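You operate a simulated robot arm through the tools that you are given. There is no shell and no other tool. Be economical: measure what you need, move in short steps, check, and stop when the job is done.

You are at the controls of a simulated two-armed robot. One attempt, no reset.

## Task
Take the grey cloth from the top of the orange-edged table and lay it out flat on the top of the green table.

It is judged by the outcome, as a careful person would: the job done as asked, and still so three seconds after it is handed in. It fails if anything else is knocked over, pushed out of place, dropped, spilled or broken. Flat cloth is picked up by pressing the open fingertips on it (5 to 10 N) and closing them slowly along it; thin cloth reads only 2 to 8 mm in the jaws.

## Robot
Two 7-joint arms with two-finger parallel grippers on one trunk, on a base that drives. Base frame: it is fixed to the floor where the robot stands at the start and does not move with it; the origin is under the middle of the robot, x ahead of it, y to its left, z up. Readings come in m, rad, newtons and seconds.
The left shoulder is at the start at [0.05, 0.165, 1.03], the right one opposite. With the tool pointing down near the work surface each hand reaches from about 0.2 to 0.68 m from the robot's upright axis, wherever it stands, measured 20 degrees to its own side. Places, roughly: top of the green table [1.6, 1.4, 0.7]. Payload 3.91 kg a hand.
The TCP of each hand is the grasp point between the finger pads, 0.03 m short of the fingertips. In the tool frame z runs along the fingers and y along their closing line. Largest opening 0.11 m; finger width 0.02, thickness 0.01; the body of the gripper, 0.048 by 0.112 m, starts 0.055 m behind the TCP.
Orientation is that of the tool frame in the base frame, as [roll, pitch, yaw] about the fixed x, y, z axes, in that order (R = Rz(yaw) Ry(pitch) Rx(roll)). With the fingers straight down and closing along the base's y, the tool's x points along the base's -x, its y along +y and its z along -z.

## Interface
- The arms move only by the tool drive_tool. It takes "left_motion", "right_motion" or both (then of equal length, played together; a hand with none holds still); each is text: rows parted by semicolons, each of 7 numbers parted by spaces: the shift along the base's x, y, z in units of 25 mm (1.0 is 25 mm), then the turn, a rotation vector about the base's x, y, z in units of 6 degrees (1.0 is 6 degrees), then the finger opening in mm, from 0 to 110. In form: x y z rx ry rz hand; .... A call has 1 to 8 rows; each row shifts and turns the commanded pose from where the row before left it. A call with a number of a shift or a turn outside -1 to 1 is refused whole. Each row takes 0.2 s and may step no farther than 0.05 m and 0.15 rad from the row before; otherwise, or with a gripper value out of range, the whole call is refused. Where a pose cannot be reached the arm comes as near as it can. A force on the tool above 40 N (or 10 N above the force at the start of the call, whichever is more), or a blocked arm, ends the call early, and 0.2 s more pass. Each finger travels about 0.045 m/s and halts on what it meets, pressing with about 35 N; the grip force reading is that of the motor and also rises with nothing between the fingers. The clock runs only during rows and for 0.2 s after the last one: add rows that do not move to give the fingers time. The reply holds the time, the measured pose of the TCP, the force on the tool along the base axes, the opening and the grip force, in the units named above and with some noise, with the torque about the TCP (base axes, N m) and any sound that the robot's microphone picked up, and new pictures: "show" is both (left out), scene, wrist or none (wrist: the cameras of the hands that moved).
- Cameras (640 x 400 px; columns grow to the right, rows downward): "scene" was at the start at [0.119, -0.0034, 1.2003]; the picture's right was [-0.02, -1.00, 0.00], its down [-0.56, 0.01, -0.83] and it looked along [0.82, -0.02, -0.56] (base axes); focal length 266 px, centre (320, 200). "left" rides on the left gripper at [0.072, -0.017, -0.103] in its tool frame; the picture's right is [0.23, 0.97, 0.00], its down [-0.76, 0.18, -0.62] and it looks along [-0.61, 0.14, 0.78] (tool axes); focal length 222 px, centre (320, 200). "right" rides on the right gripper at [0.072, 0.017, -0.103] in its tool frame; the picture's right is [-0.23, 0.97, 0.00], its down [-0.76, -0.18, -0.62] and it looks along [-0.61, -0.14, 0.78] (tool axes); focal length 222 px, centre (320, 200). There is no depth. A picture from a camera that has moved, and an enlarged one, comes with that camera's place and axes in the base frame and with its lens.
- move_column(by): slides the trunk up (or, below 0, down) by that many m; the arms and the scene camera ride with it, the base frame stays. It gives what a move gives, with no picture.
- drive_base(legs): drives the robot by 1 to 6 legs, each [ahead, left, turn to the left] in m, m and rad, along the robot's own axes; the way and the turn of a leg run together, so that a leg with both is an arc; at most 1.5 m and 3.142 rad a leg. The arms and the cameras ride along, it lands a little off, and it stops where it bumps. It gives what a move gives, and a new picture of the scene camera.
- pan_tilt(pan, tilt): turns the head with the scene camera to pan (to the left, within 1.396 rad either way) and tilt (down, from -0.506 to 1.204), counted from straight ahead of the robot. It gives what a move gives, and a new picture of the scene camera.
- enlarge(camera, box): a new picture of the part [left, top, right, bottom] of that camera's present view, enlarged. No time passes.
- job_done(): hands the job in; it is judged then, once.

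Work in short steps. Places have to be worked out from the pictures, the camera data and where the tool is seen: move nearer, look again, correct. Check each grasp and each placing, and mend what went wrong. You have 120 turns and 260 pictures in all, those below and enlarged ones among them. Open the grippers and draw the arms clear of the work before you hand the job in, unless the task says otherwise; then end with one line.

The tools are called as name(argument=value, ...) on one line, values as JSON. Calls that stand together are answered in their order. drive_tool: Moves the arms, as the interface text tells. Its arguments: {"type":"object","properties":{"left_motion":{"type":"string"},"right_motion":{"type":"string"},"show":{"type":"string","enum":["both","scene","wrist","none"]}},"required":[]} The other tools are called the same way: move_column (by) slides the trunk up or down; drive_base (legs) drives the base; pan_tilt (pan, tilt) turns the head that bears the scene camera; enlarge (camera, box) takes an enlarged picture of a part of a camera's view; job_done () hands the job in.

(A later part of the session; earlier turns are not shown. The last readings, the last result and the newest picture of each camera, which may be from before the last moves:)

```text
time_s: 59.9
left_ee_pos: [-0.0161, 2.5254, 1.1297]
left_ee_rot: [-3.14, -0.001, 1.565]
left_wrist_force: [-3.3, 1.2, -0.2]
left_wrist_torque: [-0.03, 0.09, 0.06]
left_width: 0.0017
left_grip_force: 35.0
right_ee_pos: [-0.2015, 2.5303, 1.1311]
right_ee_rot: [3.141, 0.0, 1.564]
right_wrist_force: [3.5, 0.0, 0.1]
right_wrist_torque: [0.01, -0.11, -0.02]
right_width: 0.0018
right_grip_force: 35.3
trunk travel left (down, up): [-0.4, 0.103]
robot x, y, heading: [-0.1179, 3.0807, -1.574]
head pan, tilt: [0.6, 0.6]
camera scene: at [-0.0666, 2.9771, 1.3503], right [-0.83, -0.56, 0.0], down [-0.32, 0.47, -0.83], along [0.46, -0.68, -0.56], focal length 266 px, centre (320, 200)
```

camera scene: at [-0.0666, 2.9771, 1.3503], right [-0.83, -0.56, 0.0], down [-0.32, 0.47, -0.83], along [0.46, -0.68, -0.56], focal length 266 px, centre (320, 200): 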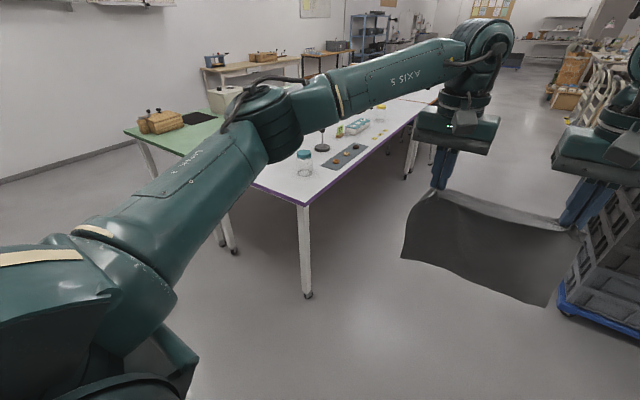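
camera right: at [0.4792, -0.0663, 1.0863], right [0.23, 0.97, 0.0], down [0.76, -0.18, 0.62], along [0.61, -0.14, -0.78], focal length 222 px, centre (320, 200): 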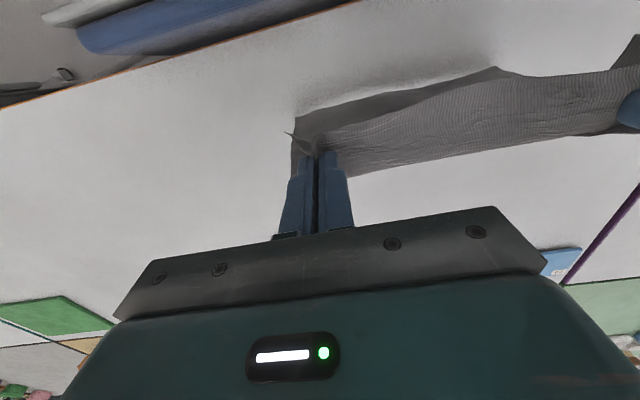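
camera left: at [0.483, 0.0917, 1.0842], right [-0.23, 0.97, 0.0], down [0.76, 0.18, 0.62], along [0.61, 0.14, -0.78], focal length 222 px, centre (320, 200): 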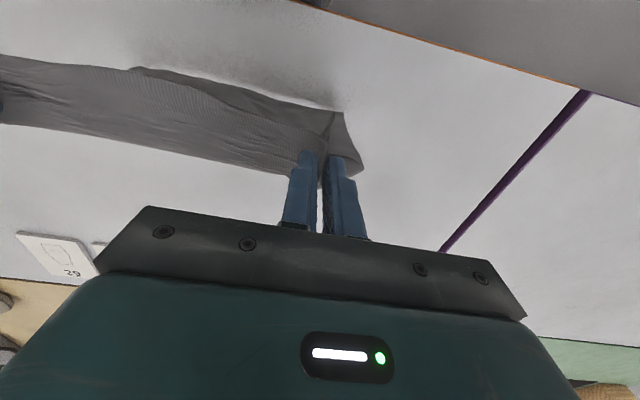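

The table end is confirmed at y≈2.30 and the way across is clear. I slide left along it.

drive_base(legs=[[-0.05, 0, 0], [0, 1.45, 0]])

pan_tilt(pan=0.0, tilt=0.75)

```text
time_s: 72.9
left_ee_pos: [1.4105, 2.5826, 1.1296]
left_ee_rot: [-3.141, -0.001, 1.589]
left_wrist_force: [-2.9, -0.2, -0.3]
left_wrist_torque: [0.0, 0.09, 0.07]
left_width: 0.0019
left_grip_force: 34.8
right_ee_pos: [1.2238, 2.5844, 1.1316]
right_ee_rot: [3.139, 0.0, 1.588]
right_wrist_force: [2.9, 0.7, -0.3]
right_wrist_torque: [-0.01, -0.13, 0.0]
right_width: 0.0019
right_grip_force: 35.2
trunk travel left (down, up): [-0.4, 0.103]
robot x, y, heading: [1.2978, 3.1396, -1.559]
head pan, tilt: [0.6, 0.6]
camera scene: at [1.3477, 3.0338, 1.3503], right [-0.82, -0.58, 0.0], down [-0.33, 0.46, -0.83], along [0.48, -0.67, -0.56], focal length 266 px, centre (320, 200)
```

scene: 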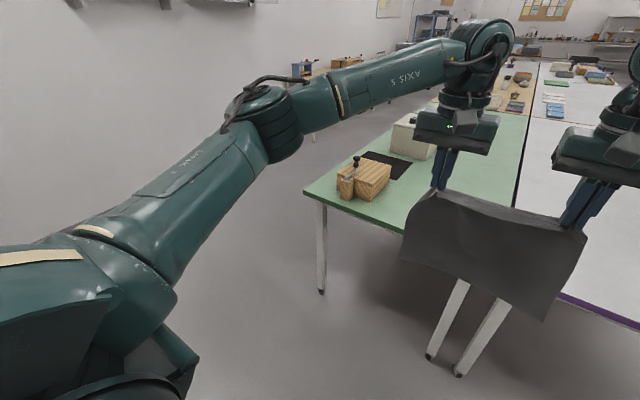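

```text
time_s: 73.9
left_ee_pos: [1.4092, 2.5837, 1.1296]
left_ee_rot: [-3.139, 0.0, 1.588]
left_wrist_force: [-2.8, 0.0, -0.4]
left_wrist_torque: [0.01, 0.09, 0.04]
left_width: 0.0017
left_grip_force: 35.2
right_ee_pos: [1.2239, 2.5835, 1.1308]
right_ee_rot: [3.141, -0.002, 1.589]
right_wrist_force: [2.5, -0.4, -0.4]
right_wrist_torque: [0.0, -0.14, -0.01]
right_width: 0.0015
right_grip_force: 34.8
trunk travel left (down, up): [-0.4, 0.103]
robot x, y, heading: [1.2955, 3.1362, -1.559]
head pan, tilt: [0.0, 0.75]
camera scene: at [1.298, 3.023, 1.3374], right [-1.0, -0.02, 0.0], down [-0.01, 0.68, -0.73], along [0.01, -0.73, -0.68], focal length 266 px, centre (320, 200)
```

scene: 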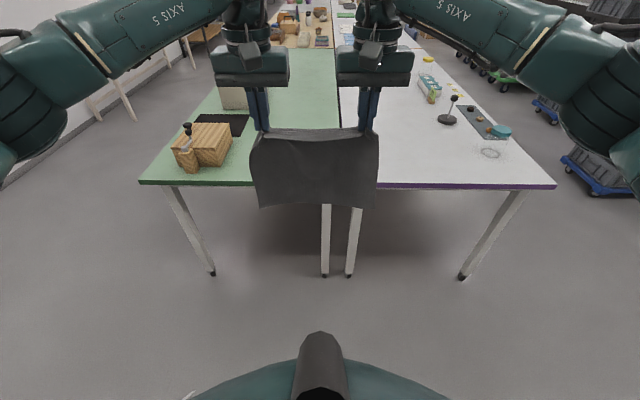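

The green table's end edge is at y≈2.30, its seam at x≈1.245, and the box and tray are at x≥1.64. That leaves x≈1.29–1.57 for the cloth. I shift left 0.12, then go ahead, keeping the base front (r≈0.36) off the table.

drive_base(legs=[[0, 0.125, -0.012], [0.38, 0, 0]])

pan_tilt(pan=0.0, tilt=1.1)

```text
time_s: 77.7
left_ee_pos: [1.5306, 2.2026, 1.13]
left_ee_rot: [-3.14, 0.0, 1.582]
left_wrist_force: [-2.5, 0.0, 0.5]
left_wrist_torque: [0.06, 0.08, 0.04]
left_width: 0.0018
left_grip_force: 34.8
right_ee_pos: [1.3443, 2.2045, 1.1322]
right_ee_rot: [3.139, -0.001, 1.583]
right_wrist_force: [3.9, 0.4, -0.5]
right_wrist_torque: [-0.02, -0.11, -0.01]
right_width: 0.0018
right_grip_force: 35.5
trunk travel left (down, up): [-0.4, 0.103]
robot x, y, heading: [1.4198, 2.7546, -1.559]
head pan, tilt: [0.0, 0.75]
camera scene: at [1.4217, 2.6427, 1.3373], right [-1.0, -0.01, 0.0], down [-0.01, 0.68, -0.73], along [0.01, -0.73, -0.68], focal length 266 px, centre (320, 200)
```

scene: 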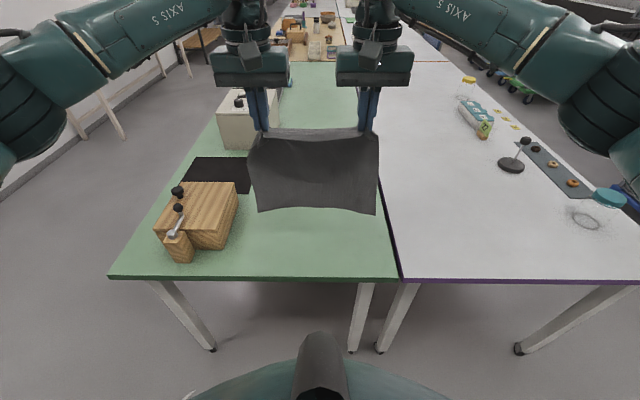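

```text
time_s: 78.5
left_ee_pos: [1.5291, 2.2033, 1.129]
left_ee_rot: [-3.139, 0.001, 1.58]
left_wrist_force: [-3.3, 1.0, 0.1]
left_wrist_torque: [-0.02, 0.1, 0.01]
left_width: 0.0017
left_grip_force: 34.6
right_ee_pos: [1.3442, 2.2049, 1.1327]
right_ee_rot: [3.14, 0.0, 1.583]
right_wrist_force: [2.8, 0.1, 0.4]
right_wrist_torque: [0.01, -0.08, 0.04]
right_width: 0.0021
right_grip_force: 34.8
trunk travel left (down, up): [-0.4, 0.103]
robot x, y, heading: [1.417, 2.7602, -1.561]
head pan, tilt: [0.0, 1.1]
camera scene: at [1.4215, 2.6629, 1.3117], right [-1.0, -0.01, 0.0], down [-0.01, 0.89, -0.45], along [0.0, -0.45, -0.89], focal length 266 px, centre (320, 200)
```

scene: 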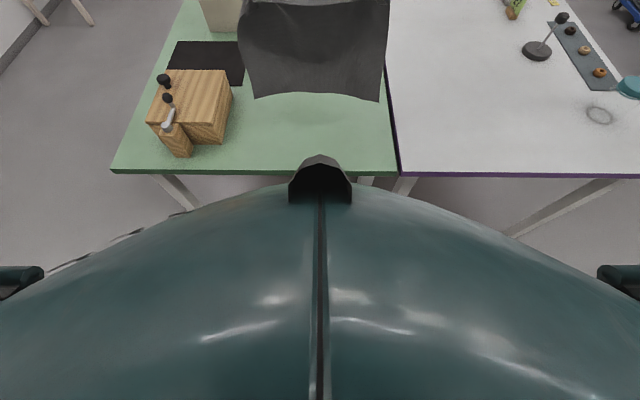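

The table edge is about 0.46 m ahead of the robot's axis, so I move forward 7 cm more for reach. Cloth centre is at x≈1.437, which is good.

drive_base(legs=[[0.07, 0, -0.008]])

```text
time_s: 79.5
left_ee_pos: [1.5273, 2.1301, 1.1294]
left_ee_rot: [-3.139, 0.0, 1.573]
left_wrist_force: [-3.0, -1.3, 0.1]
left_wrist_torque: [-0.01, 0.07, 0.05]
left_width: 0.0015
left_grip_force: 35.3
right_ee_pos: [1.342, 2.1337, 1.1318]
right_ee_rot: [3.139, 0.003, 1.574]
right_wrist_force: [3.1, 0.3, -0.8]
right_wrist_torque: [0.01, -0.05, 0.02]
right_width: 0.0019
right_grip_force: 35.0
trunk travel left (down, up): [-0.4, 0.103]
robot x, y, heading: [1.4225, 2.6861, -1.57]
head pan, tilt: [0.0, 1.1]
camera scene: at [1.4212, 2.5913, 1.3116], right [-1.0, 0.0, 0.0], down [0.0, 0.89, -0.45], along [0.0, -0.45, -0.89], focal length 266 px, centre (320, 200)
```

scene: 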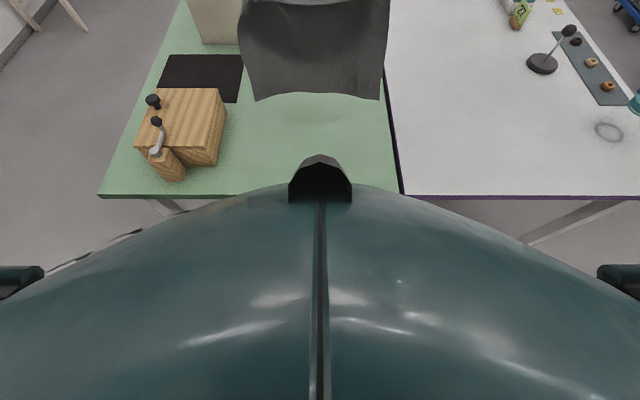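

No bump occurred. I move the hands outward to y≈2.02 while lowering, so the free edge comes just above the green top.

drive_tool(left_motion="0 -0.73 -0.7 0 0 0 0;0 -0.73 -0.7 0 0 0 0;0 -0.73 -0.7 0 0 0 0;0 -0.73 -0.7 0 0 0 0;0 -0.73 -0.7 0 0 0 0;0 -0.73 -0.7 0 0 0 0;0 0 0 0 0 0 0", right_motion="0 -0.73 -0.7 0 0 0 0;0 -0.73 -0.7 0 0 0 0;0 -0.73 -0.7 0 0 0 0;0 -0.73 -0.7 0 0 0 0;0 -0.73 -0.7 0 0 0 0;0 -0.73 -0.7 0 0 0 0;0 0 0 0 0 0 0", show="wrist")

pan_tilt(pan=0.0, tilt=0.9)

```text
time_s: 81.1
left_ee_pos: [1.5231, 2.0405, 1.03]
left_ee_rot: [-3.134, 0.003, 1.567]
left_wrist_force: [-23.0, 0.1, -1.4]
left_wrist_torque: [0.01, 0.71, 0.12]
left_width: 0.0019
left_grip_force: 35.2
left hand out of reach, approached as far as the arm can: row 6
right_ee_pos: [1.3285, 2.0408, 1.0224]
right_ee_rot: [3.133, 0.001, 1.584]
right_wrist_force: [22.8, 1.1, 1.1]
right_wrist_torque: [0.01, -0.71, -0.08]
right_width: 0.0021
right_grip_force: 35.1
right hand out of reach, approached as far as the arm can: row 6
trunk travel left (down, up): [-0.4, 0.103]
robot x, y, heading: [1.4152, 2.6838, -1.566]
head pan, tilt: [0.0, 1.1]
camera right: at [1.3431, 2.1141, 1.1257], right [0.98, -0.21, 0.01], down [-0.17, -0.76, 0.62], along [-0.13, -0.61, -0.78], focal length 222 px, centre (320, 200)
camera left: at [1.5084, 2.1125, 1.1352], right [0.98, 0.22, -0.01], down [0.18, -0.76, 0.62], along [0.13, -0.61, -0.78], focal length 222 px, centre (320, 200)
```

right: 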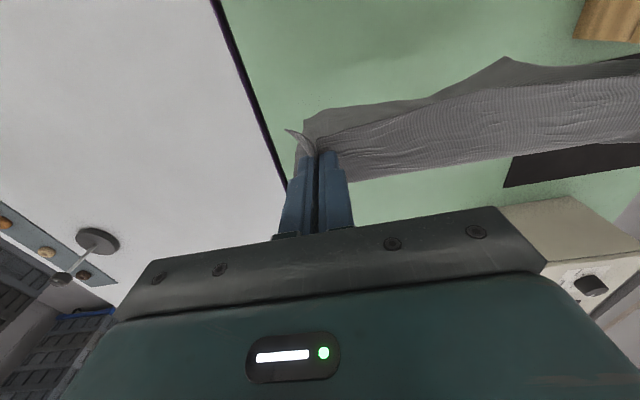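
left: 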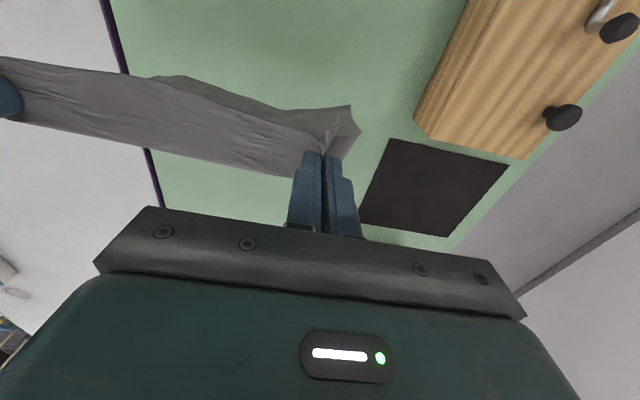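

```text
time_s: 81.8
left_ee_pos: [1.5232, 2.0405, 1.0317]
left_ee_rot: [-3.131, 0.0, 1.569]
left_wrist_force: [-24.3, -0.2, -1.4]
left_wrist_torque: [-0.02, 0.75, 0.12]
left_width: 0.0019
left_grip_force: 35.1
right_ee_pos: [1.3268, 2.0409, 1.0225]
right_ee_rot: [3.134, 0.0, 1.579]
right_wrist_force: [25.4, -0.9, 0.1]
right_wrist_torque: [-0.02, -0.76, -0.05]
right_width: 0.0018
right_grip_force: 34.9
trunk travel left (down, up): [-0.4, 0.103]
robot x, y, heading: [1.4176, 2.6849, -1.568]
head pan, tilt: [0.0, 0.901]
camera scene: at [1.4213, 2.5798, 1.3254], right [-1.0, 0.0, 0.0], down [0.0, 0.78, -0.62], along [0.0, -0.62, -0.78], focal length 266 px, centre (320, 200)
```

scene: 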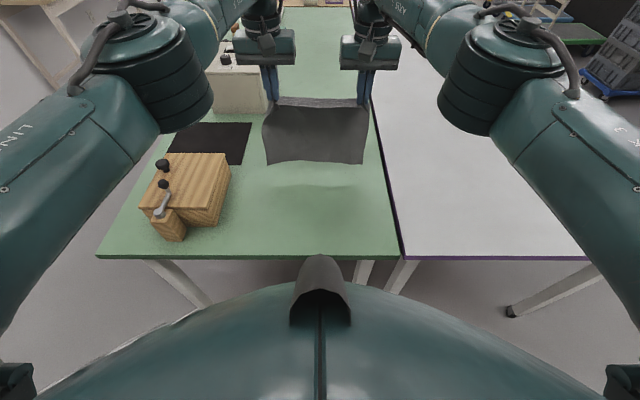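

The arms hit their reach limit and the tension rose to 24 N. I pull them back and up a little to relax, and will lower with the trunk instead.

drive_tool(left_motion="0 0.6 0.5 0 0 0 0;0 0.2 0.5 0 0 0 0;0 0 0 0 0 0 0", right_motion="0 0.6 0.5 0 0 0 0;0 0.2 0.5 0 0 0 0;0 0 0 0 0 0 0", show="none")

move_column(by=-0.06)

```text
time_s: 82.6
left_ee_pos: [1.524, 2.0416, 1.0451]
left_ee_rot: [-3.132, -0.002, 1.566]
left_wrist_force: [-26.7, 2.9, 0.9]
left_wrist_torque: [0.12, 0.86, 0.11]
left_width: 0.0021
left_grip_force: 35.1
left hand out of reach, approached as far as the arm can: row 1
right_ee_pos: [1.3281, 2.0612, 1.0491]
right_ee_rot: [3.134, -0.001, 1.579]
right_wrist_force: [26.7, -2.1, -1.3]
right_wrist_torque: [-0.07, -0.78, -0.15]
right_width: 0.0018
right_grip_force: 34.8
trunk travel left (down, up): [-0.4, 0.103]
robot x, y, heading: [1.4189, 2.6861, -1.566]
head pan, tilt: [0.0, 0.901]
```

```text
time_s: 83.6
left_ee_pos: [1.5247, 2.0414, 0.985]
left_ee_rot: [-3.133, -0.002, 1.568]
left_wrist_force: [-27.0, 3.4, -0.6]
left_wrist_torque: [0.1, 0.86, 0.1]
left_width: 0.002
left_grip_force: 34.5
right_ee_pos: [1.3284, 2.0615, 0.9887]
right_ee_rot: [3.135, 0.001, 1.579]
right_wrist_force: [27.1, -2.8, -0.5]
right_wrist_torque: [-0.08, -0.81, -0.18]
right_width: 0.0016
right_grip_force: 35.0
trunk travel left (down, up): [-0.34, 0.163]
robot x, y, heading: [1.4158, 2.6889, -1.565]
head pan, tilt: [0.0, 0.901]
```

I realign the hands (the left is 2 cm further out) and close the separation by 10 mm to drop the tension.

drive_tool(left_motion="-0.2 0.4 0 0 0 0 0;0 0.4 0.1 0 0 0 0;0 0 0 0 0 0 0", right_motion="0.2 0 0 0 0 0 0;0 0 0 0 0 0 0;0 0 0 0 0 0 0", show="scene")

```text
time_s: 84.4
left_ee_pos: [1.5277, 2.0414, 0.9847]
left_ee_rot: [-3.135, -0.003, 1.572]
left_wrist_force: [-21.3, 1.9, -0.5]
left_wrist_torque: [0.07, 0.69, 0.14]
left_width: 0.0021
left_grip_force: 34.8
left hand out of reach, approached as far as the arm can: row 1, 2
right_ee_pos: [1.3314, 2.061, 0.9894]
right_ee_rot: [3.138, -0.002, 1.576]
right_wrist_force: [20.9, -2.2, -0.2]
right_wrist_torque: [-0.1, -0.67, -0.14]
right_width: 0.0017
right_grip_force: 34.9
trunk travel left (down, up): [-0.34, 0.163]
robot x, y, heading: [1.4183, 2.685, -1.565]
head pan, tilt: [0.0, 0.901]
camera scene: at [1.4213, 2.5798, 1.2655], right [-1.0, 0.0, 0.0], down [0.0, 0.78, -0.62], along [0.0, -0.62, -0.78], focal length 266 px, centre (320, 200)
```

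scene: 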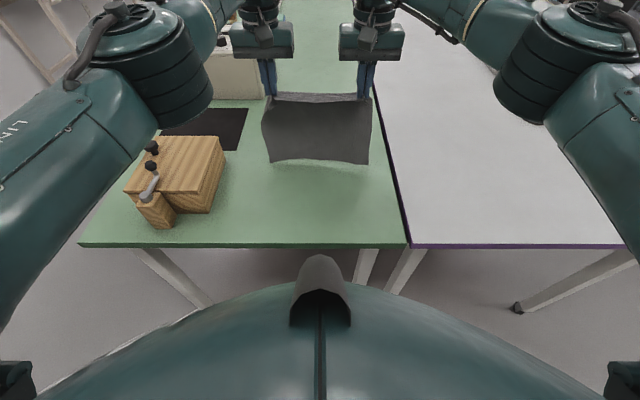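

The left arm refuses rows near its limit. I move it in smaller steps, up and back, to free it.

drive_tool(left_motion="0 0.1 0.3 0 0 0 0;0 0.2 0.2 0 0 0 0;0 0.2 0.2 0 0 0 0;0 0.2 0 0 0 0 0", right_motion="0 0 0.2 0 0 0 0;0 0 0.2 0 0 0 0;0 0 0.2 0 0 0 0;0 0 0 0 0 0 0", show="none")

```text
time_s: 85.4
left_ee_pos: [1.5251, 2.0447, 1.0038]
left_ee_rot: [-3.136, -0.003, 1.571]
left_wrist_force: [-19.0, 1.0, 0.0]
left_wrist_torque: [0.05, 0.63, 0.12]
left_width: 0.0018
left_grip_force: 34.7
left hand out of reach, approached as far as the arm can: row 2, 3, 4
right_ee_pos: [1.3311, 2.0613, 1.0036]
right_ee_rot: [3.137, 0.0, 1.577]
right_wrist_force: [20.0, -1.5, 0.2]
right_wrist_torque: [-0.03, -0.59, -0.1]
right_width: 0.0021
right_grip_force: 35.0
trunk travel left (down, up): [-0.34, 0.163]
robot x, y, heading: [1.4207, 2.683, -1.57]
head pan, tilt: [0.0, 0.901]
```

Pulling straight back is blocked on the left arm, so I retrace the path by going up and back together.

drive_tool(left_motion="0 0 0.7 0 0 0 0;0 0 0.7 0 0 0 0;0 0.3 0.5 0 0 0 0;0 0.5 0.5 0 0 0 0", right_motion="0 0 0.7 0 0 0 0;0 0 0.7 0 0 0 0;0 0.1 0.5 0 0 0 0;0 0.2 0.5 0 0 0 0", show="scene")

```text
time_s: 86.4
left_ee_pos: [1.5245, 2.0569, 1.0685]
left_ee_rot: [-3.137, -0.004, 1.573]
left_wrist_force: [-18.7, 1.4, -0.7]
left_wrist_torque: [0.03, 0.56, 0.1]
left_width: 0.002
left_grip_force: 35.4
left hand out of reach, approached as far as the arm can: row 2, 3, 4
right_ee_pos: [1.3309, 2.0695, 1.0613]
right_ee_rot: [3.137, 0.001, 1.575]
right_wrist_force: [17.6, -0.7, -0.3]
right_wrist_torque: [-0.03, -0.54, -0.08]
right_width: 0.002
right_grip_force: 34.9
trunk travel left (down, up): [-0.34, 0.163]
robot x, y, heading: [1.4191, 2.6867, -1.564]
head pan, tilt: [0.0, 0.901]
camera scene: at [1.4212, 2.5801, 1.2655], right [-1.0, 0.0, 0.0], down [0.0, 0.78, -0.62], along [0.0, -0.62, -0.78], focal length 266 px, centre (320, 200)
```

scene: 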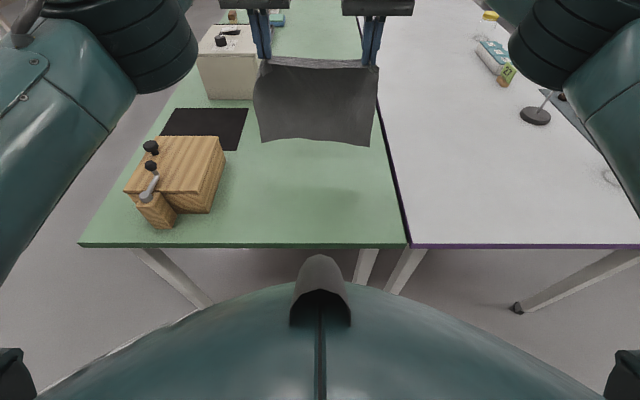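

The left elbow looks nearly straight, so radial moves only creep. I send many small inward rows for the left hand and look at the result.

drive_tool(left_motion="-0.1 0.15 0 0 0 0 0;0 0.15 0 0 0 0 0;0 0.15 0 0 0 0 0;0 0.15 0 0 0 0 0;0 0.15 0 0 0 0 0;0 0 0 0 0 0 0", right_motion="0.1 0 0 0 0 0 0;0 0 0 0 0 0 0;0 0 0 0 0 0 0;0 0 0 0 0 0 0;0 0 0 0 0 0 0;0 0 0 0 0 0 0", show="none")

```text
time_s: 87.8
left_ee_pos: [1.5202, 2.0566, 1.0706]
left_ee_rot: [-3.141, -0.001, 1.575]
left_wrist_force: [-4.4, 0.5, -0.3]
left_wrist_torque: [0.03, 0.13, 0.09]
left_width: 0.0018
left_grip_force: 35.0
left hand out of reach, approached as far as the arm can: row 1, 3, 4, 5
right_ee_pos: [1.3329, 2.0682, 1.0616]
right_ee_rot: [3.141, 0.0, 1.574]
right_wrist_force: [3.6, -0.8, -0.2]
right_wrist_torque: [0.03, -0.15, -0.02]
right_width: 0.0017
right_grip_force: 34.9
trunk travel left (down, up): [-0.34, 0.163]
robot x, y, heading: [1.4217, 2.6867, -1.569]
head pan, tilt: [0.0, 0.901]
```

The tension is down to 4 N. I test retracting both hands together with larger rows to see whether the left arm frees itself.

drive_tool(left_motion="0 0.5 0.4 0 0 0 0;0 1 0.4 0 0 0 0;0 1 0.2 0 0 0 0", right_motion="0 0.2 0.4 0 0 0 0;0 0.6 0.4 0 0 0 0;0 0.6 0.2 0 0 0 0", show="scene")

```text
time_s: 88.6
left_ee_pos: [1.5123, 2.0671, 1.1007]
left_ee_rot: [3.141, -0.002, 1.574]
left_wrist_force: [-0.4, 1.1, -0.6]
left_wrist_torque: [0.0, 0.03, 0.01]
left_width: 0.0018
left_grip_force: 34.8
left hand out of reach, approached as far as the arm can: row 1, 2, 3
right_ee_pos: [1.3323, 2.1046, 1.0885]
right_ee_rot: [3.138, 0.001, 1.575]
right_wrist_force: [0.8, 0.7, 0.8]
right_wrist_torque: [0.01, -0.07, 0.02]
right_width: 0.0019
right_grip_force: 34.9
trunk travel left (down, up): [-0.34, 0.163]
robot x, y, heading: [1.4216, 2.6857, -1.571]
head pan, tilt: [0.0, 0.901]
camera scene: at [1.4212, 2.5798, 1.2655], right [-1.0, 0.0, 0.0], down [0.0, 0.78, -0.62], along [0.0, -0.62, -0.78], focal length 266 px, centre (320, 200)
```

scene: 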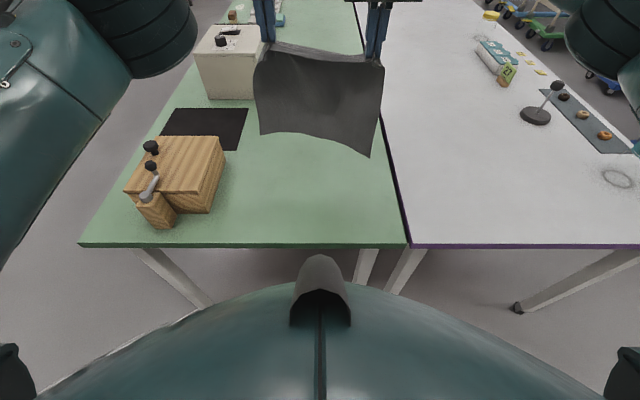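

The right arm moves freely but the left stays stuck radially, probably at a joint limit. I try a small yaw of the left hand together with a retraction.

drive_tool(left_motion="0 0 0 0 0 0.7 0;0 0 0 0 0 0.7 0;0 0.4 0 0 0 0 0;0 0.4 0 0 0 0 0", show="none")

```text
time_s: 89.6
left_ee_pos: [1.5068, 2.069, 1.1046]
left_ee_rot: [-3.141, -0.001, 1.721]
left_wrist_force: [-1.2, 1.0, 0.0]
left_wrist_torque: [0.03, 0.01, -0.01]
left_width: 0.0021
left_grip_force: 35.1
left hand out of reach, approached as far as the arm can: row 3, 4
right_ee_pos: [1.331, 2.1032, 1.0888]
right_ee_rot: [3.141, -0.001, 1.576]
right_wrist_force: [-0.1, -0.5, -0.3]
right_wrist_torque: [0.02, -0.01, -0.06]
right_width: 0.0017
right_grip_force: 34.8
trunk travel left (down, up): [-0.34, 0.163]
robot x, y, heading: [1.4179, 2.6861, -1.569]
head pan, tilt: [0.0, 0.901]
```

The left wrist is moving on a sphere about the shoulder, so the elbow is locked straight. A tangential move, down with a little sideways, should bend it, so I try going down first.

drive_tool(left_motion="0 0 -0.8 0 0 0 0;0 0 -0.8 0 0 0 0;0 0.3 0 0 0 0 0;0 0.3 0 0 0 0 0", show="none")

```text
time_s: 90.6
left_ee_pos: [1.5038, 2.0604, 1.0671]
left_ee_rot: [-3.142, -0.001, 1.718]
left_wrist_force: [-0.9, -0.2, 0.7]
left_wrist_torque: [0.01, 0.02, -0.02]
left_width: 0.0018
left_grip_force: 35.1
left hand out of reach, approached as far as the arm can: row 1, 2, 3, 4
right_ee_pos: [1.3312, 2.1037, 1.0905]
right_ee_rot: [3.139, 0.0, 1.572]
right_wrist_force: [0.5, 0.9, 0.6]
right_wrist_torque: [-0.03, -0.02, 0.02]
right_width: 0.0019
right_grip_force: 35.0
trunk travel left (down, up): [-0.34, 0.163]
robot x, y, heading: [1.4208, 2.6856, -1.561]
head pan, tilt: [0.0, 0.901]
```

Still locked. I try lateral tangential moves with both hands moving together so the cloth isn't strained.

drive_tool(left_motion="0.6 0.3 0 0 0 0 0;0.6 0.3 0 0 0 0 0;0.6 0.3 0 0 0 0 0;0.6 0.3 0 0 0 0 0", right_motion="0.5 -0.2 0 0 0 0 0;0.5 -0.2 0 0 0 0 0;0.5 0 0 0 0 0 0;0.5 0 0 0 0 0 0", show="none")

```text
time_s: 91.6
left_ee_pos: [1.5547, 2.0507, 1.0778]
left_ee_rot: [3.139, -0.001, 1.719]
left_wrist_force: [-0.4, -1.2, -1.1]
left_wrist_torque: [-0.03, 0.02, -0.05]
left_width: 0.0018
left_grip_force: 35.1
left hand out of reach, approached as far as the arm can: row 1, 2, 3, 4
right_ee_pos: [1.3831, 2.0935, 1.0892]
right_ee_rot: [-3.141, -0.001, 1.575]
right_wrist_force: [-0.2, -0.3, -0.1]
right_wrist_torque: [-0.02, 0.0, 0.02]
right_width: 0.0017
right_grip_force: 35.5
trunk travel left (down, up): [-0.34, 0.163]
robot x, y, heading: [1.4219, 2.6858, -1.57]
head pan, tilt: [0.0, 0.901]
```

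The left arm stays at full stretch, but up/down and sideways moves on that arc work. So I'll do the lay-out stroke with the base and column. First I straighten the left hand's yaw, level the hands and restore the spacing, keeping the right hand short of its own limit.

drive_tool(left_motion="-0.3 0 0 0 0 -0.4 0;-0.3 0 0 0 0 -0.4 0;-0.3 0 0 0 0 -0.4 0;-0.3 0 0 0 0 -0.2 0;0 0 0 0 0 0 0", right_motion="-0.4 -0.15 -0.1 0 0 0 0;-0.4 -0.15 -0.1 0 0 0 0;-0.4 -0.15 -0.1 0 0 0 0;-0.4 -0.15 -0.1 0 0 0 0;0 0 0 0 0 0 0", show="scene")

```text
time_s: 92.8
left_ee_pos: [1.5277, 2.0552, 1.077]
left_ee_rot: [-3.14, -0.001, 1.573]
left_wrist_force: [-2.8, 0.4, -0.9]
left_wrist_torque: [0.0, 0.06, 0.04]
left_width: 0.0014
left_grip_force: 34.0
left hand out of reach, approached as far as the arm can: row 4
right_ee_pos: [1.3432, 2.0782, 1.0794]
right_ee_rot: [3.141, 0.0, 1.574]
right_wrist_force: [2.3, -0.6, 0.3]
right_wrist_torque: [-0.01, -0.1, 0.0]
right_width: 0.002
right_grip_force: 35.4
trunk travel left (down, up): [-0.34, 0.163]
robot x, y, heading: [1.4214, 2.6893, -1.572]
head pan, tilt: [0.0, 0.901]
camera scene: at [1.4214, 2.5798, 1.2655], right [-1.0, 0.0, 0.0], down [0.0, 0.78, -0.62], along [0.0, -0.62, -0.78], focal length 266 px, centre (320, 200)
```

scene: 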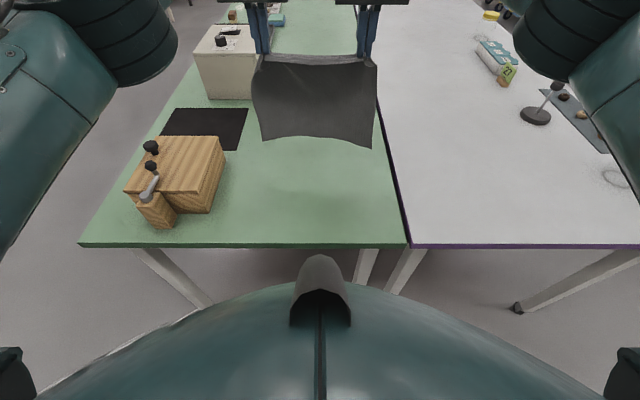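

The cloth's free edge hangs about 0.24 m below the grips. I back off 0.2 m with a slight left turn to square the edge, then lower the trunk so the free edge nearly touches near the table end.

drive_base(legs=[[-0.2, -0.065, 0.11]])

move_column(by=-0.085)

pan_tilt(pan=0.0, tilt=0.8)

```text
time_s: 94.5
left_ee_pos: [1.5248, 2.267, 1.077]
left_ee_rot: [-3.139, 0.0, 1.693]
left_wrist_force: [-3.1, 0.1, 0.0]
left_wrist_torque: [0.0, 0.1, 0.0]
left_width: 0.002
left_grip_force: 34.9
right_ee_pos: [1.3393, 2.2671, 1.08]
right_ee_rot: [3.139, 0.003, 1.692]
right_wrist_force: [3.3, 0.4, -1.2]
right_wrist_torque: [0.0, -0.09, -0.01]
right_width: 0.0017
right_grip_force: 34.9
trunk travel left (down, up): [-0.34, 0.163]
robot x, y, heading: [1.3437, 2.8773, -1.447]
head pan, tilt: [0.0, 0.901]
camera scene: at [1.3569, 2.7743, 1.2656], right [-0.99, -0.12, 0.0], down [-0.1, 0.78, -0.62], along [0.08, -0.62, -0.78], focal length 266 px, centre (320, 200)
```

scene: 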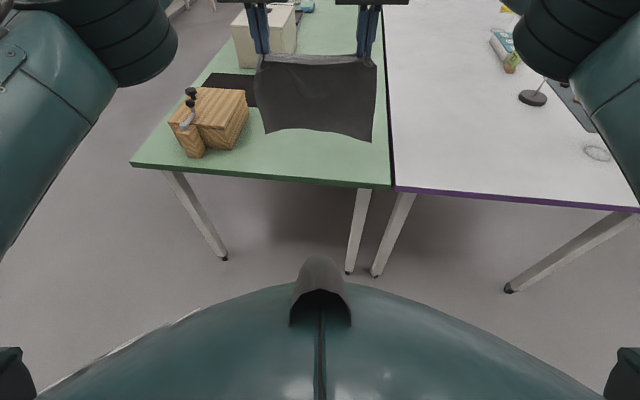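

```text
time_s: 95.7
left_ee_pos: [1.5251, 2.2664, 0.992]
left_ee_rot: [-3.14, 0.001, 1.691]
left_wrist_force: [-2.7, 0.1, 0.1]
left_wrist_torque: [-0.02, 0.08, 0.01]
left_width: 0.0017
left_grip_force: 34.9
right_ee_pos: [1.3394, 2.2668, 0.9955]
right_ee_rot: [3.14, 0.001, 1.696]
right_wrist_force: [3.1, -0.2, -0.2]
right_wrist_torque: [0.01, -0.12, -0.04]
right_width: 0.0017
right_grip_force: 34.9
trunk travel left (down, up): [-0.255, 0.248]
robot x, y, heading: [1.3445, 2.8802, -1.45]
head pan, tilt: [0.0, 0.901]
```

```text
time_s: 96.3
left_ee_pos: [1.5245, 2.2664, 0.9914]
left_ee_rot: [-3.14, -0.001, 1.691]
left_wrist_force: [-2.5, 0.3, 0.6]
left_wrist_torque: [0.03, 0.09, 0.03]
left_width: 0.0015
left_grip_force: 35.1
right_ee_pos: [1.3397, 2.2674, 0.9949]
right_ee_rot: [3.14, -0.002, 1.694]
right_wrist_force: [2.9, 0.5, -0.1]
right_wrist_torque: [-0.01, -0.09, -0.03]
right_width: 0.0017
right_grip_force: 35.2
trunk travel left (down, up): [-0.255, 0.248]
robot x, y, heading: [1.3381, 2.878, -1.451]
head pan, tilt: [0.0, 0.799]
camera scene: at [1.3577, 2.7686, 1.1884], right [-0.99, -0.12, 0.0], down [-0.09, 0.71, -0.7], along [0.08, -0.69, -0.72], focal length 266 px, centre (320, 200)
```

scene: 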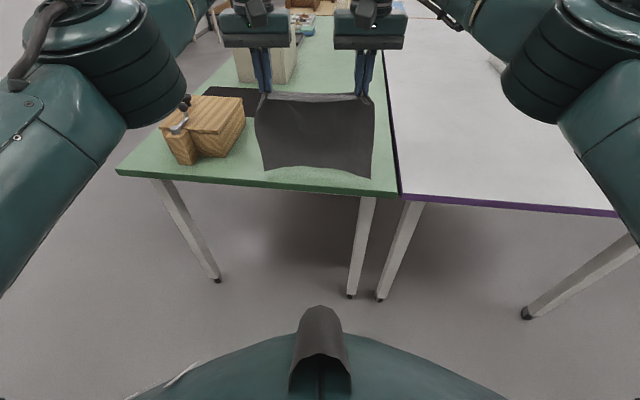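

The free edge is just about touching the green top near y≈2.26. Now I alternate: lower the hands a bit, then advance the base, so the cloth lies down from the near edge outwards.

drive_tool(left_motion="0 0 -0.5 0 0 0 0;0 0 -0.5 0 0 0 0", right_motion="0 0 -0.55 0 0 0 0;0 0 -0.55 0 0 0 0", show="none")

drive_base(legs=[[0.07, -0.008, 0]])

```text
time_s: 97.0
left_ee_pos: [1.5248, 2.2663, 0.9672]
left_ee_rot: [-3.14, 0.001, 1.692]
left_wrist_force: [-2.5, 0.3, -0.2]
left_wrist_torque: [0.0, 0.1, 0.02]
left_width: 0.0016
left_grip_force: 35.2
right_ee_pos: [1.3401, 2.2675, 0.9677]
right_ee_rot: [3.139, 0.0, 1.693]
right_wrist_force: [2.4, 1.0, 0.1]
right_wrist_torque: [-0.04, -0.07, 0.02]
right_width: 0.0018
right_grip_force: 34.8
trunk travel left (down, up): [-0.255, 0.248]
robot x, y, heading: [1.3452, 2.8804, -1.442]
head pan, tilt: [0.0, 0.799]
```

```text
time_s: 98.0
left_ee_pos: [1.5254, 2.1977, 0.9664]
left_ee_rot: [-3.14, -0.002, 1.694]
left_wrist_force: [-2.0, -0.8, 0.8]
left_wrist_torque: [0.02, 0.09, 0.05]
left_width: 0.0019
left_grip_force: 34.5
right_ee_pos: [1.3393, 2.1984, 0.9667]
right_ee_rot: [3.141, 0.001, 1.696]
right_wrist_force: [2.5, -0.8, 0.0]
right_wrist_torque: [0.04, -0.08, -0.01]
right_width: 0.0019
right_grip_force: 35.0
trunk travel left (down, up): [-0.255, 0.248]
robot x, y, heading: [1.3445, 2.8123, -1.45]
head pan, tilt: [0.0, 0.799]
camera scene: at [1.358, 2.6992, 1.1883], right [-0.99, -0.12, 0.0], down [-0.09, 0.71, -0.7], along [0.09, -0.69, -0.72], focal length 266 px, centre (320, 200)
```

scene: 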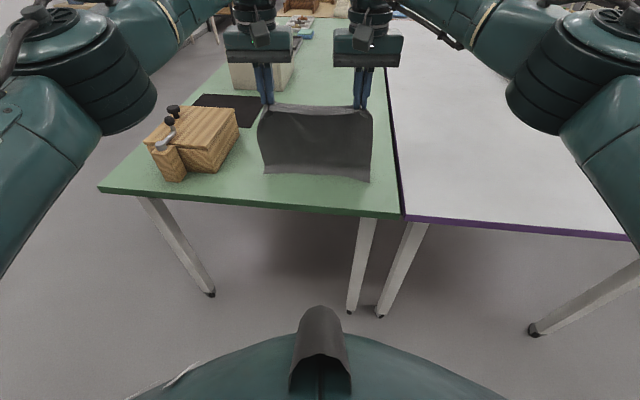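

The free edge still hangs straight under the hands (y≈2.19), so it wasn't really touching. I go back 7 cm and lower by another 3 cm so it properly rests on the table.

drive_base(legs=[[-0.07, 0.008, 0]])

drive_tool(left_motion="0 0 -0.5 0 0 0 0;0 0 -0.5 0 0 0 0;0 0 -0.4 0 0 0 0", right_motion="0 0 -0.5 0 0 0 0;0 0 -0.5 0 0 0 0;0 0 -0.4 0 0 0 0", show="scene")

```text
time_s: 99.0
left_ee_pos: [1.5242, 2.268, 0.9672]
left_ee_rot: [-3.138, 0.0, 1.694]
left_wrist_force: [-3.3, 0.0, 0.6]
left_wrist_torque: [-0.04, 0.08, 0.03]
left_width: 0.0017
left_grip_force: 35.0
right_ee_pos: [1.3408, 2.2692, 0.9685]
right_ee_rot: [-3.141, 0.001, 1.693]
right_wrist_force: [2.1, 0.4, 1.1]
right_wrist_torque: [0.01, -0.05, -0.01]
right_width: 0.0021
right_grip_force: 35.2
trunk travel left (down, up): [-0.255, 0.248]
robot x, y, heading: [1.3446, 2.8811, -1.448]
head pan, tilt: [0.0, 0.799]
camera scene: at [1.3573, 2.7701, 1.1885], right [-0.99, -0.12, 0.0], down [-0.09, 0.71, -0.7], along [0.09, -0.69, -0.72], focal length 266 px, centre (320, 200)
```

scene: 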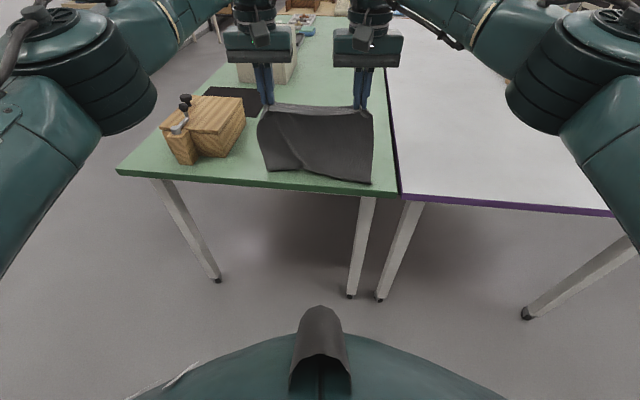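

```text
time_s: 99.8
left_ee_pos: [1.5243, 2.2711, 0.9325]
left_ee_rot: [-3.138, 0.0, 1.693]
left_wrist_force: [-1.3, 0.2, 0.4]
left_wrist_torque: [-0.04, 0.06, 0.04]
left_width: 0.0017
left_grip_force: 34.9
right_ee_pos: [1.3393, 2.2698, 0.9338]
right_ee_rot: [3.139, 0.002, 1.695]
right_wrist_force: [1.2, 0.0, -0.3]
right_wrist_torque: [-0.04, -0.04, -0.01]
right_width: 0.0016
right_grip_force: 35.1
trunk travel left (down, up): [-0.255, 0.248]
robot x, y, heading: [1.3377, 2.8813, -1.452]
head pan, tilt: [0.0, 0.799]
camera scene: at [1.3574, 2.7695, 1.1884], right [-0.99, -0.12, 0.0], down [-0.09, 0.71, -0.7], along [0.09, -0.69, -0.72], focal length 266 px, centre (320, 200)
```

scene: 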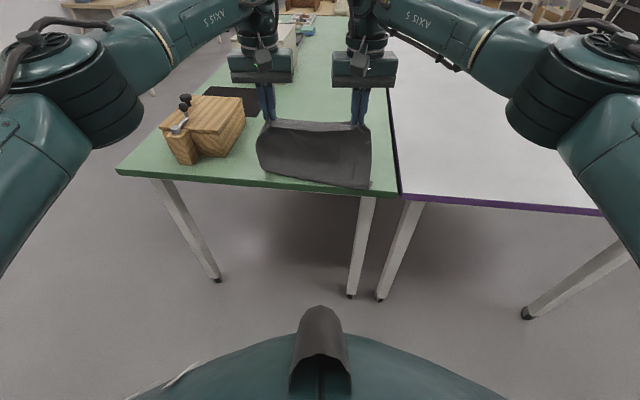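

enlarge(camera="scene", box=[220, 80, 420, 205])

```text
3.20 times, centred on (320, 142) of scene
camera zoom: at [1.3574, 2.7695, 1.1884], right [-0.99, -0.12, 0.0], down [-0.09, 0.71, -0.7], along [0.09, -0.69, -0.72], focal length 850 px, centre (320, 384)
```

zoom: 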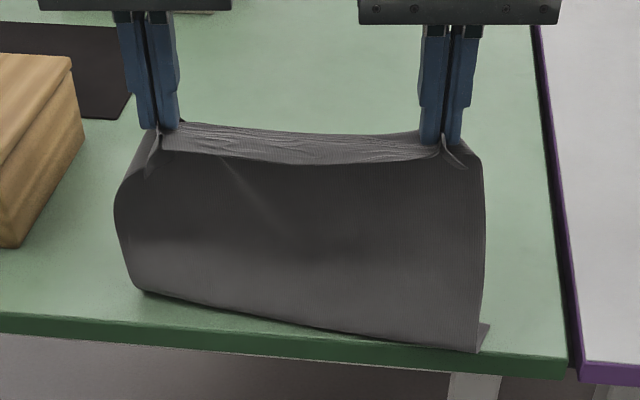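

The free edge lagged and the cloth is tucked under. I lift clear again and at the same time test whether the left arm can now retract.

drive_tool(left_motion="0 0 1 0 0 0 0;0 0.3 0.8 0 0 0 0;0 0.5 0.4 0 0 0 0;0 0.5 0.4 0 0 0 0", right_motion="0 0 1 0 0 0 0;0 0.3 0.8 0 0 0 0;0 0.5 0.4 0 0 0 0;0 0.5 0.4 0 0 0 0", show="scene")

```text
time_s: 100.8
left_ee_pos: [1.5228, 2.3007, 0.9967]
left_ee_rot: [-3.139, 0.0, 1.693]
left_wrist_force: [-2.2, 0.0, -0.4]
left_wrist_torque: [0.0, 0.06, -0.01]
left_width: 0.0019
left_grip_force: 35.5
right_ee_pos: [1.3388, 2.3021, 0.996]
right_ee_rot: [3.139, 0.001, 1.694]
right_wrist_force: [2.5, -0.7, 0.0]
right_wrist_torque: [-0.01, -0.12, -0.06]
right_width: 0.0018
right_grip_force: 35.5
trunk travel left (down, up): [-0.255, 0.248]
robot x, y, heading: [1.3404, 2.8804, -1.449]
head pan, tilt: [0.0, 0.799]
camera scene: at [1.3573, 2.7698, 1.1884], right [-0.99, -0.12, 0.0], down [-0.09, 0.71, -0.7], along [0.09, -0.69, -0.72], focal length 266 px, centre (320, 200)
```

scene: 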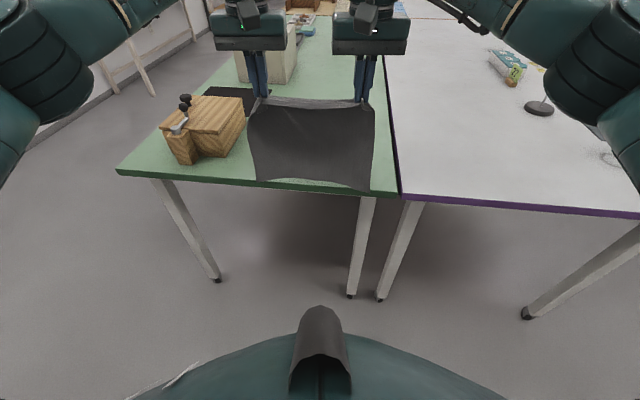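

The left arm is free again. So I retract both hands toward the robot (raised a bit), then drive closer, so the whole lay-out stroke can be done smoothly with the arms.

drive_tool(left_motion="0 0.9 0.6 0 0 0 0;0 0.9 0.6 0 0 0 0;0 0.9 0.4 0 0 0 0;0 0.9 0 0 0 0 0;0 0.9 0 0 0 0 0;0 0.9 0 0 0 0 0;0 0.9 0 0 0 0 0;0 0.9 0 0 0 0 0", right_motion="0 0.9 0.6 0 0 0 0;0 0.9 0.6 0 0 0 0;0 0.9 0.4 0 0 0 0;0 0.9 0 0 0 0 0;0 0.9 0 0 0 0 0;0 0.9 0 0 0 0 0;0 0.9 0 0 0 0 0;0 0.9 0 0 0 0 0", show="none")

drive_base(legs=[[0.1, 0.075, -0.12]])

```text
time_s: 102.6
left_ee_pos: [1.5226, 2.4803, 1.0347]
left_ee_rot: [-3.14, 0.001, 1.693]
left_wrist_force: [-0.8, 0.9, -0.4]
left_wrist_torque: [-0.01, 0.01, 0.01]
left_width: 0.002
left_grip_force: 35.4
right_ee_pos: [1.3408, 2.4806, 1.0374]
right_ee_rot: [3.138, -0.001, 1.695]
right_wrist_force: [1.5, -0.5, 0.2]
right_wrist_torque: [0.01, -0.04, -0.04]
right_width: 0.0018
right_grip_force: 34.7
trunk travel left (down, up): [-0.255, 0.248]
robot x, y, heading: [1.3434, 2.8807, -1.449]
head pan, tilt: [0.0, 0.799]
```

```text
time_s: 103.9
left_ee_pos: [1.5559, 2.3668, 1.035]
left_ee_rot: [-3.14, -0.001, 1.571]
left_wrist_force: [-1.2, -0.2, -0.2]
left_wrist_torque: [0.03, 0.0, 0.02]
left_width: 0.0018
left_grip_force: 34.6
right_ee_pos: [1.374, 2.3878, 1.0372]
right_ee_rot: [3.14, -0.001, 1.576]
right_wrist_force: [0.7, 0.5, 0.1]
right_wrist_torque: [-0.02, -0.04, 0.01]
right_width: 0.0017
right_grip_force: 35.2
trunk travel left (down, up): [-0.255, 0.248]
robot x, y, heading: [1.4243, 2.7838, -1.563]
head pan, tilt: [0.0, 0.799]
camera scene: at [1.4255, 2.6739, 1.1883], right [-1.0, 0.0, 0.0], down [0.0, 0.72, -0.7], along [0.0, -0.7, -0.72], focal length 266 px, centre (320, 200)
```

scene: 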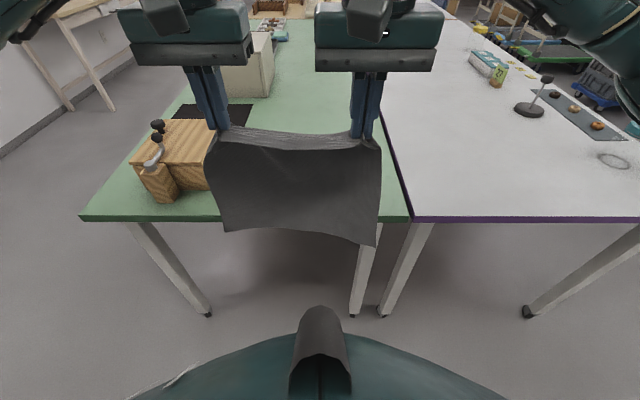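

I square up the hands and shift them to centre x≈1.435, then move the base ahead to y≈2.65.

drive_tool(left_motion="-0.55 0.4 0 0 0 0 0;-0.55 0.45 0 0 0 0 0;0 0 0 0 0 0 0", right_motion="-0.65 0 0 0 0 0 0;-0.65 0 0 0 0 0 0;0 0 0 0 0 0 0", show="none")

drive_base(legs=[[0.13, 0, -0.008]])

```text
time_s: 104.7
left_ee_pos: [1.529, 2.3873, 1.0352]
left_ee_rot: [-3.141, 0.001, 1.574]
left_wrist_force: [-2.7, 0.3, 1.0]
left_wrist_torque: [-0.06, 0.1, 0.08]
left_width: 0.0017
left_grip_force: 34.6
right_ee_pos: [1.3415, 2.3881, 1.0372]
right_ee_rot: [3.14, 0.001, 1.577]
right_wrist_force: [3.8, -0.3, -0.1]
right_wrist_torque: [0.01, -0.08, -0.05]
right_width: 0.0018
right_grip_force: 35.0
trunk travel left (down, up): [-0.255, 0.248]
robot x, y, heading: [1.4233, 2.79, -1.566]
head pan, tilt: [0.0, 0.799]
```

```text
time_s: 106.0
left_ee_pos: [1.5263, 2.2601, 1.0341]
left_ee_rot: [-3.14, 0.0, 1.565]
left_wrist_force: [-3.7, 0.0, 0.0]
left_wrist_torque: [0.0, 0.1, 0.03]
left_width: 0.0016
left_grip_force: 35.4
right_ee_pos: [1.3386, 2.2631, 1.038]
right_ee_rot: [3.14, 0.001, 1.57]
right_wrist_force: [3.6, 0.4, -0.9]
right_wrist_torque: [0.02, -0.12, 0.03]
right_width: 0.0019
right_grip_force: 34.5
trunk travel left (down, up): [-0.255, 0.248]
robot x, y, heading: [1.4241, 2.6592, -1.575]
head pan, tilt: [0.0, 0.799]
camera scene: at [1.4244, 2.5485, 1.1883], right [-1.0, 0.0, 0.0], down [0.0, 0.72, -0.7], along [0.0, -0.7, -0.72], focal length 266 px, centre (320, 200)
```

scene: 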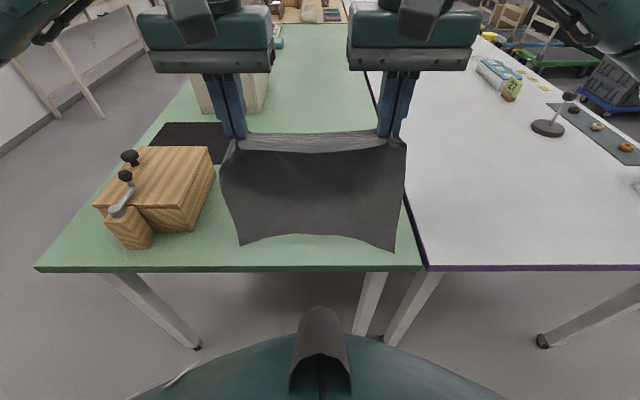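

The free corners hang about 0.28 m below the grips, so they were touching first. I nudge the base 2 cm closer, hold the start point at y≈2.265, and then sweep the hands out and down in an arc.

drive_base(legs=[[0.022, 0, 0.004]])

drive_tool(left_motion="0 0.8 0 0 0 0 0;0 0.2 0 0 0 0 0;0 0 0 0 0 0 0", right_motion="0 0.8 0 0 0 0 0;0 0.2 -0.1 0 0 0 0;0 0 0 0 0 0 0", show="none")

```text
time_s: 106.8
left_ee_pos: [1.526, 2.2389, 1.0354]
left_ee_rot: [-3.139, 0.001, 1.568]
left_wrist_force: [-3.1, -0.3, -1.0]
left_wrist_torque: [0.02, 0.14, 0.04]
left_width: 0.0016
left_grip_force: 35.3
right_ee_pos: [1.3404, 2.2415, 1.0371]
right_ee_rot: [3.14, 0.0, 1.573]
right_wrist_force: [3.4, -0.4, 0.0]
right_wrist_torque: [0.03, -0.13, 0.01]
right_width: 0.0016
right_grip_force: 34.5
trunk travel left (down, up): [-0.255, 0.248]
robot x, y, heading: [1.4251, 2.6389, -1.571]
head pan, tilt: [0.0, 0.799]
camera scene: at [1.4248, 2.5266, 1.1883], right [-1.0, 0.0, 0.0], down [0.0, 0.72, -0.7], along [0.0, -0.7, -0.72], focal length 266 px, centre (320, 200)
```

scene: 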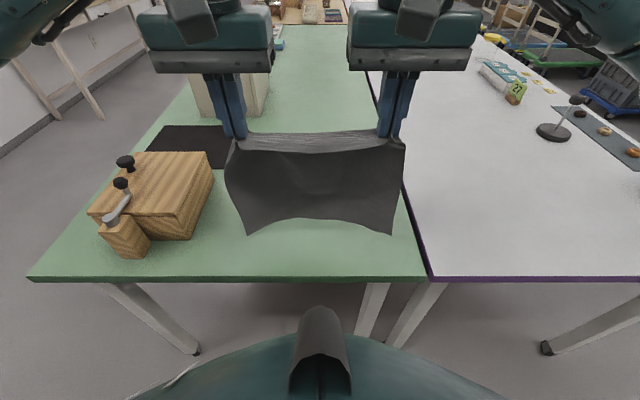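

```text
time_s: 107.6
left_ee_pos: [1.5265, 2.2643, 1.0356]
left_ee_rot: [-3.14, 0.001, 1.571]
left_wrist_force: [-2.9, 0.5, 0.6]
left_wrist_torque: [0.02, 0.09, 0.06]
left_width: 0.0016
left_grip_force: 34.9
right_ee_pos: [1.341, 2.2668, 1.0347]
right_ee_rot: [3.137, 0.0, 1.573]
right_wrist_force: [3.2, 0.2, -0.3]
right_wrist_torque: [-0.05, -0.09, -0.02]
right_width: 0.0017
right_grip_force: 35.4
trunk travel left (down, up): [-0.255, 0.248]
robot x, y, heading: [1.4242, 2.6417, -1.576]
head pan, tilt: [0.0, 0.799]
```

I start the arc with the first four rows and then check how the free edge behaves.

drive_tool(left_motion="0 -0.3 -0.9 0 0 0 0;0 -0.6 -0.8 0 0 0 0;0 -0.8 -0.6 0 0 0 0;0 -0.8 -0.6 0 0 0 0", right_motion="0 -0.3 -0.9 0 0 0 0;0 -0.6 -0.8 0 0 0 0;0 -0.8 -0.6 0 0 0 0;0 -0.8 -0.6 0 0 0 0", show="scene")

```text
time_s: 108.6
left_ee_pos: [1.5256, 2.1999, 0.9617]
left_ee_rot: [-3.141, -0.001, 1.569]
left_wrist_force: [-2.3, -0.1, -0.3]
left_wrist_torque: [-0.01, 0.09, 0.07]
left_width: 0.0016
left_grip_force: 35.3
right_ee_pos: [1.3406, 2.2028, 0.9615]
right_ee_rot: [3.14, 0.001, 1.572]
right_wrist_force: [2.8, -0.2, 0.6]
right_wrist_torque: [0.03, -0.08, -0.03]
right_width: 0.002
right_grip_force: 35.3
trunk travel left (down, up): [-0.255, 0.248]
robot x, y, heading: [1.4242, 2.6382, -1.571]
head pan, tilt: [0.0, 0.799]
camera scene: at [1.4248, 2.5268, 1.1884], right [-1.0, 0.0, 0.0], down [0.0, 0.72, -0.7], along [0.0, -0.7, -0.72], focal length 266 px, centre (320, 200)
```

scene: 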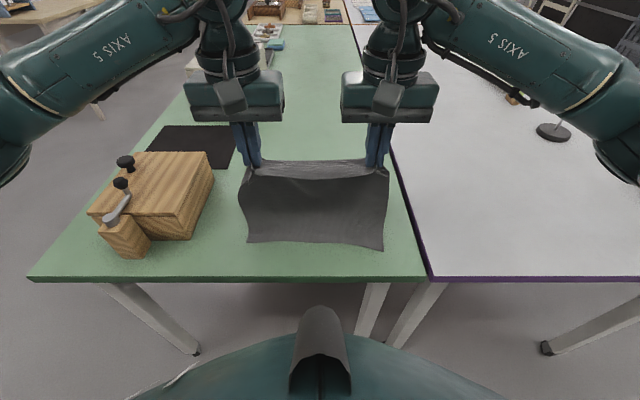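

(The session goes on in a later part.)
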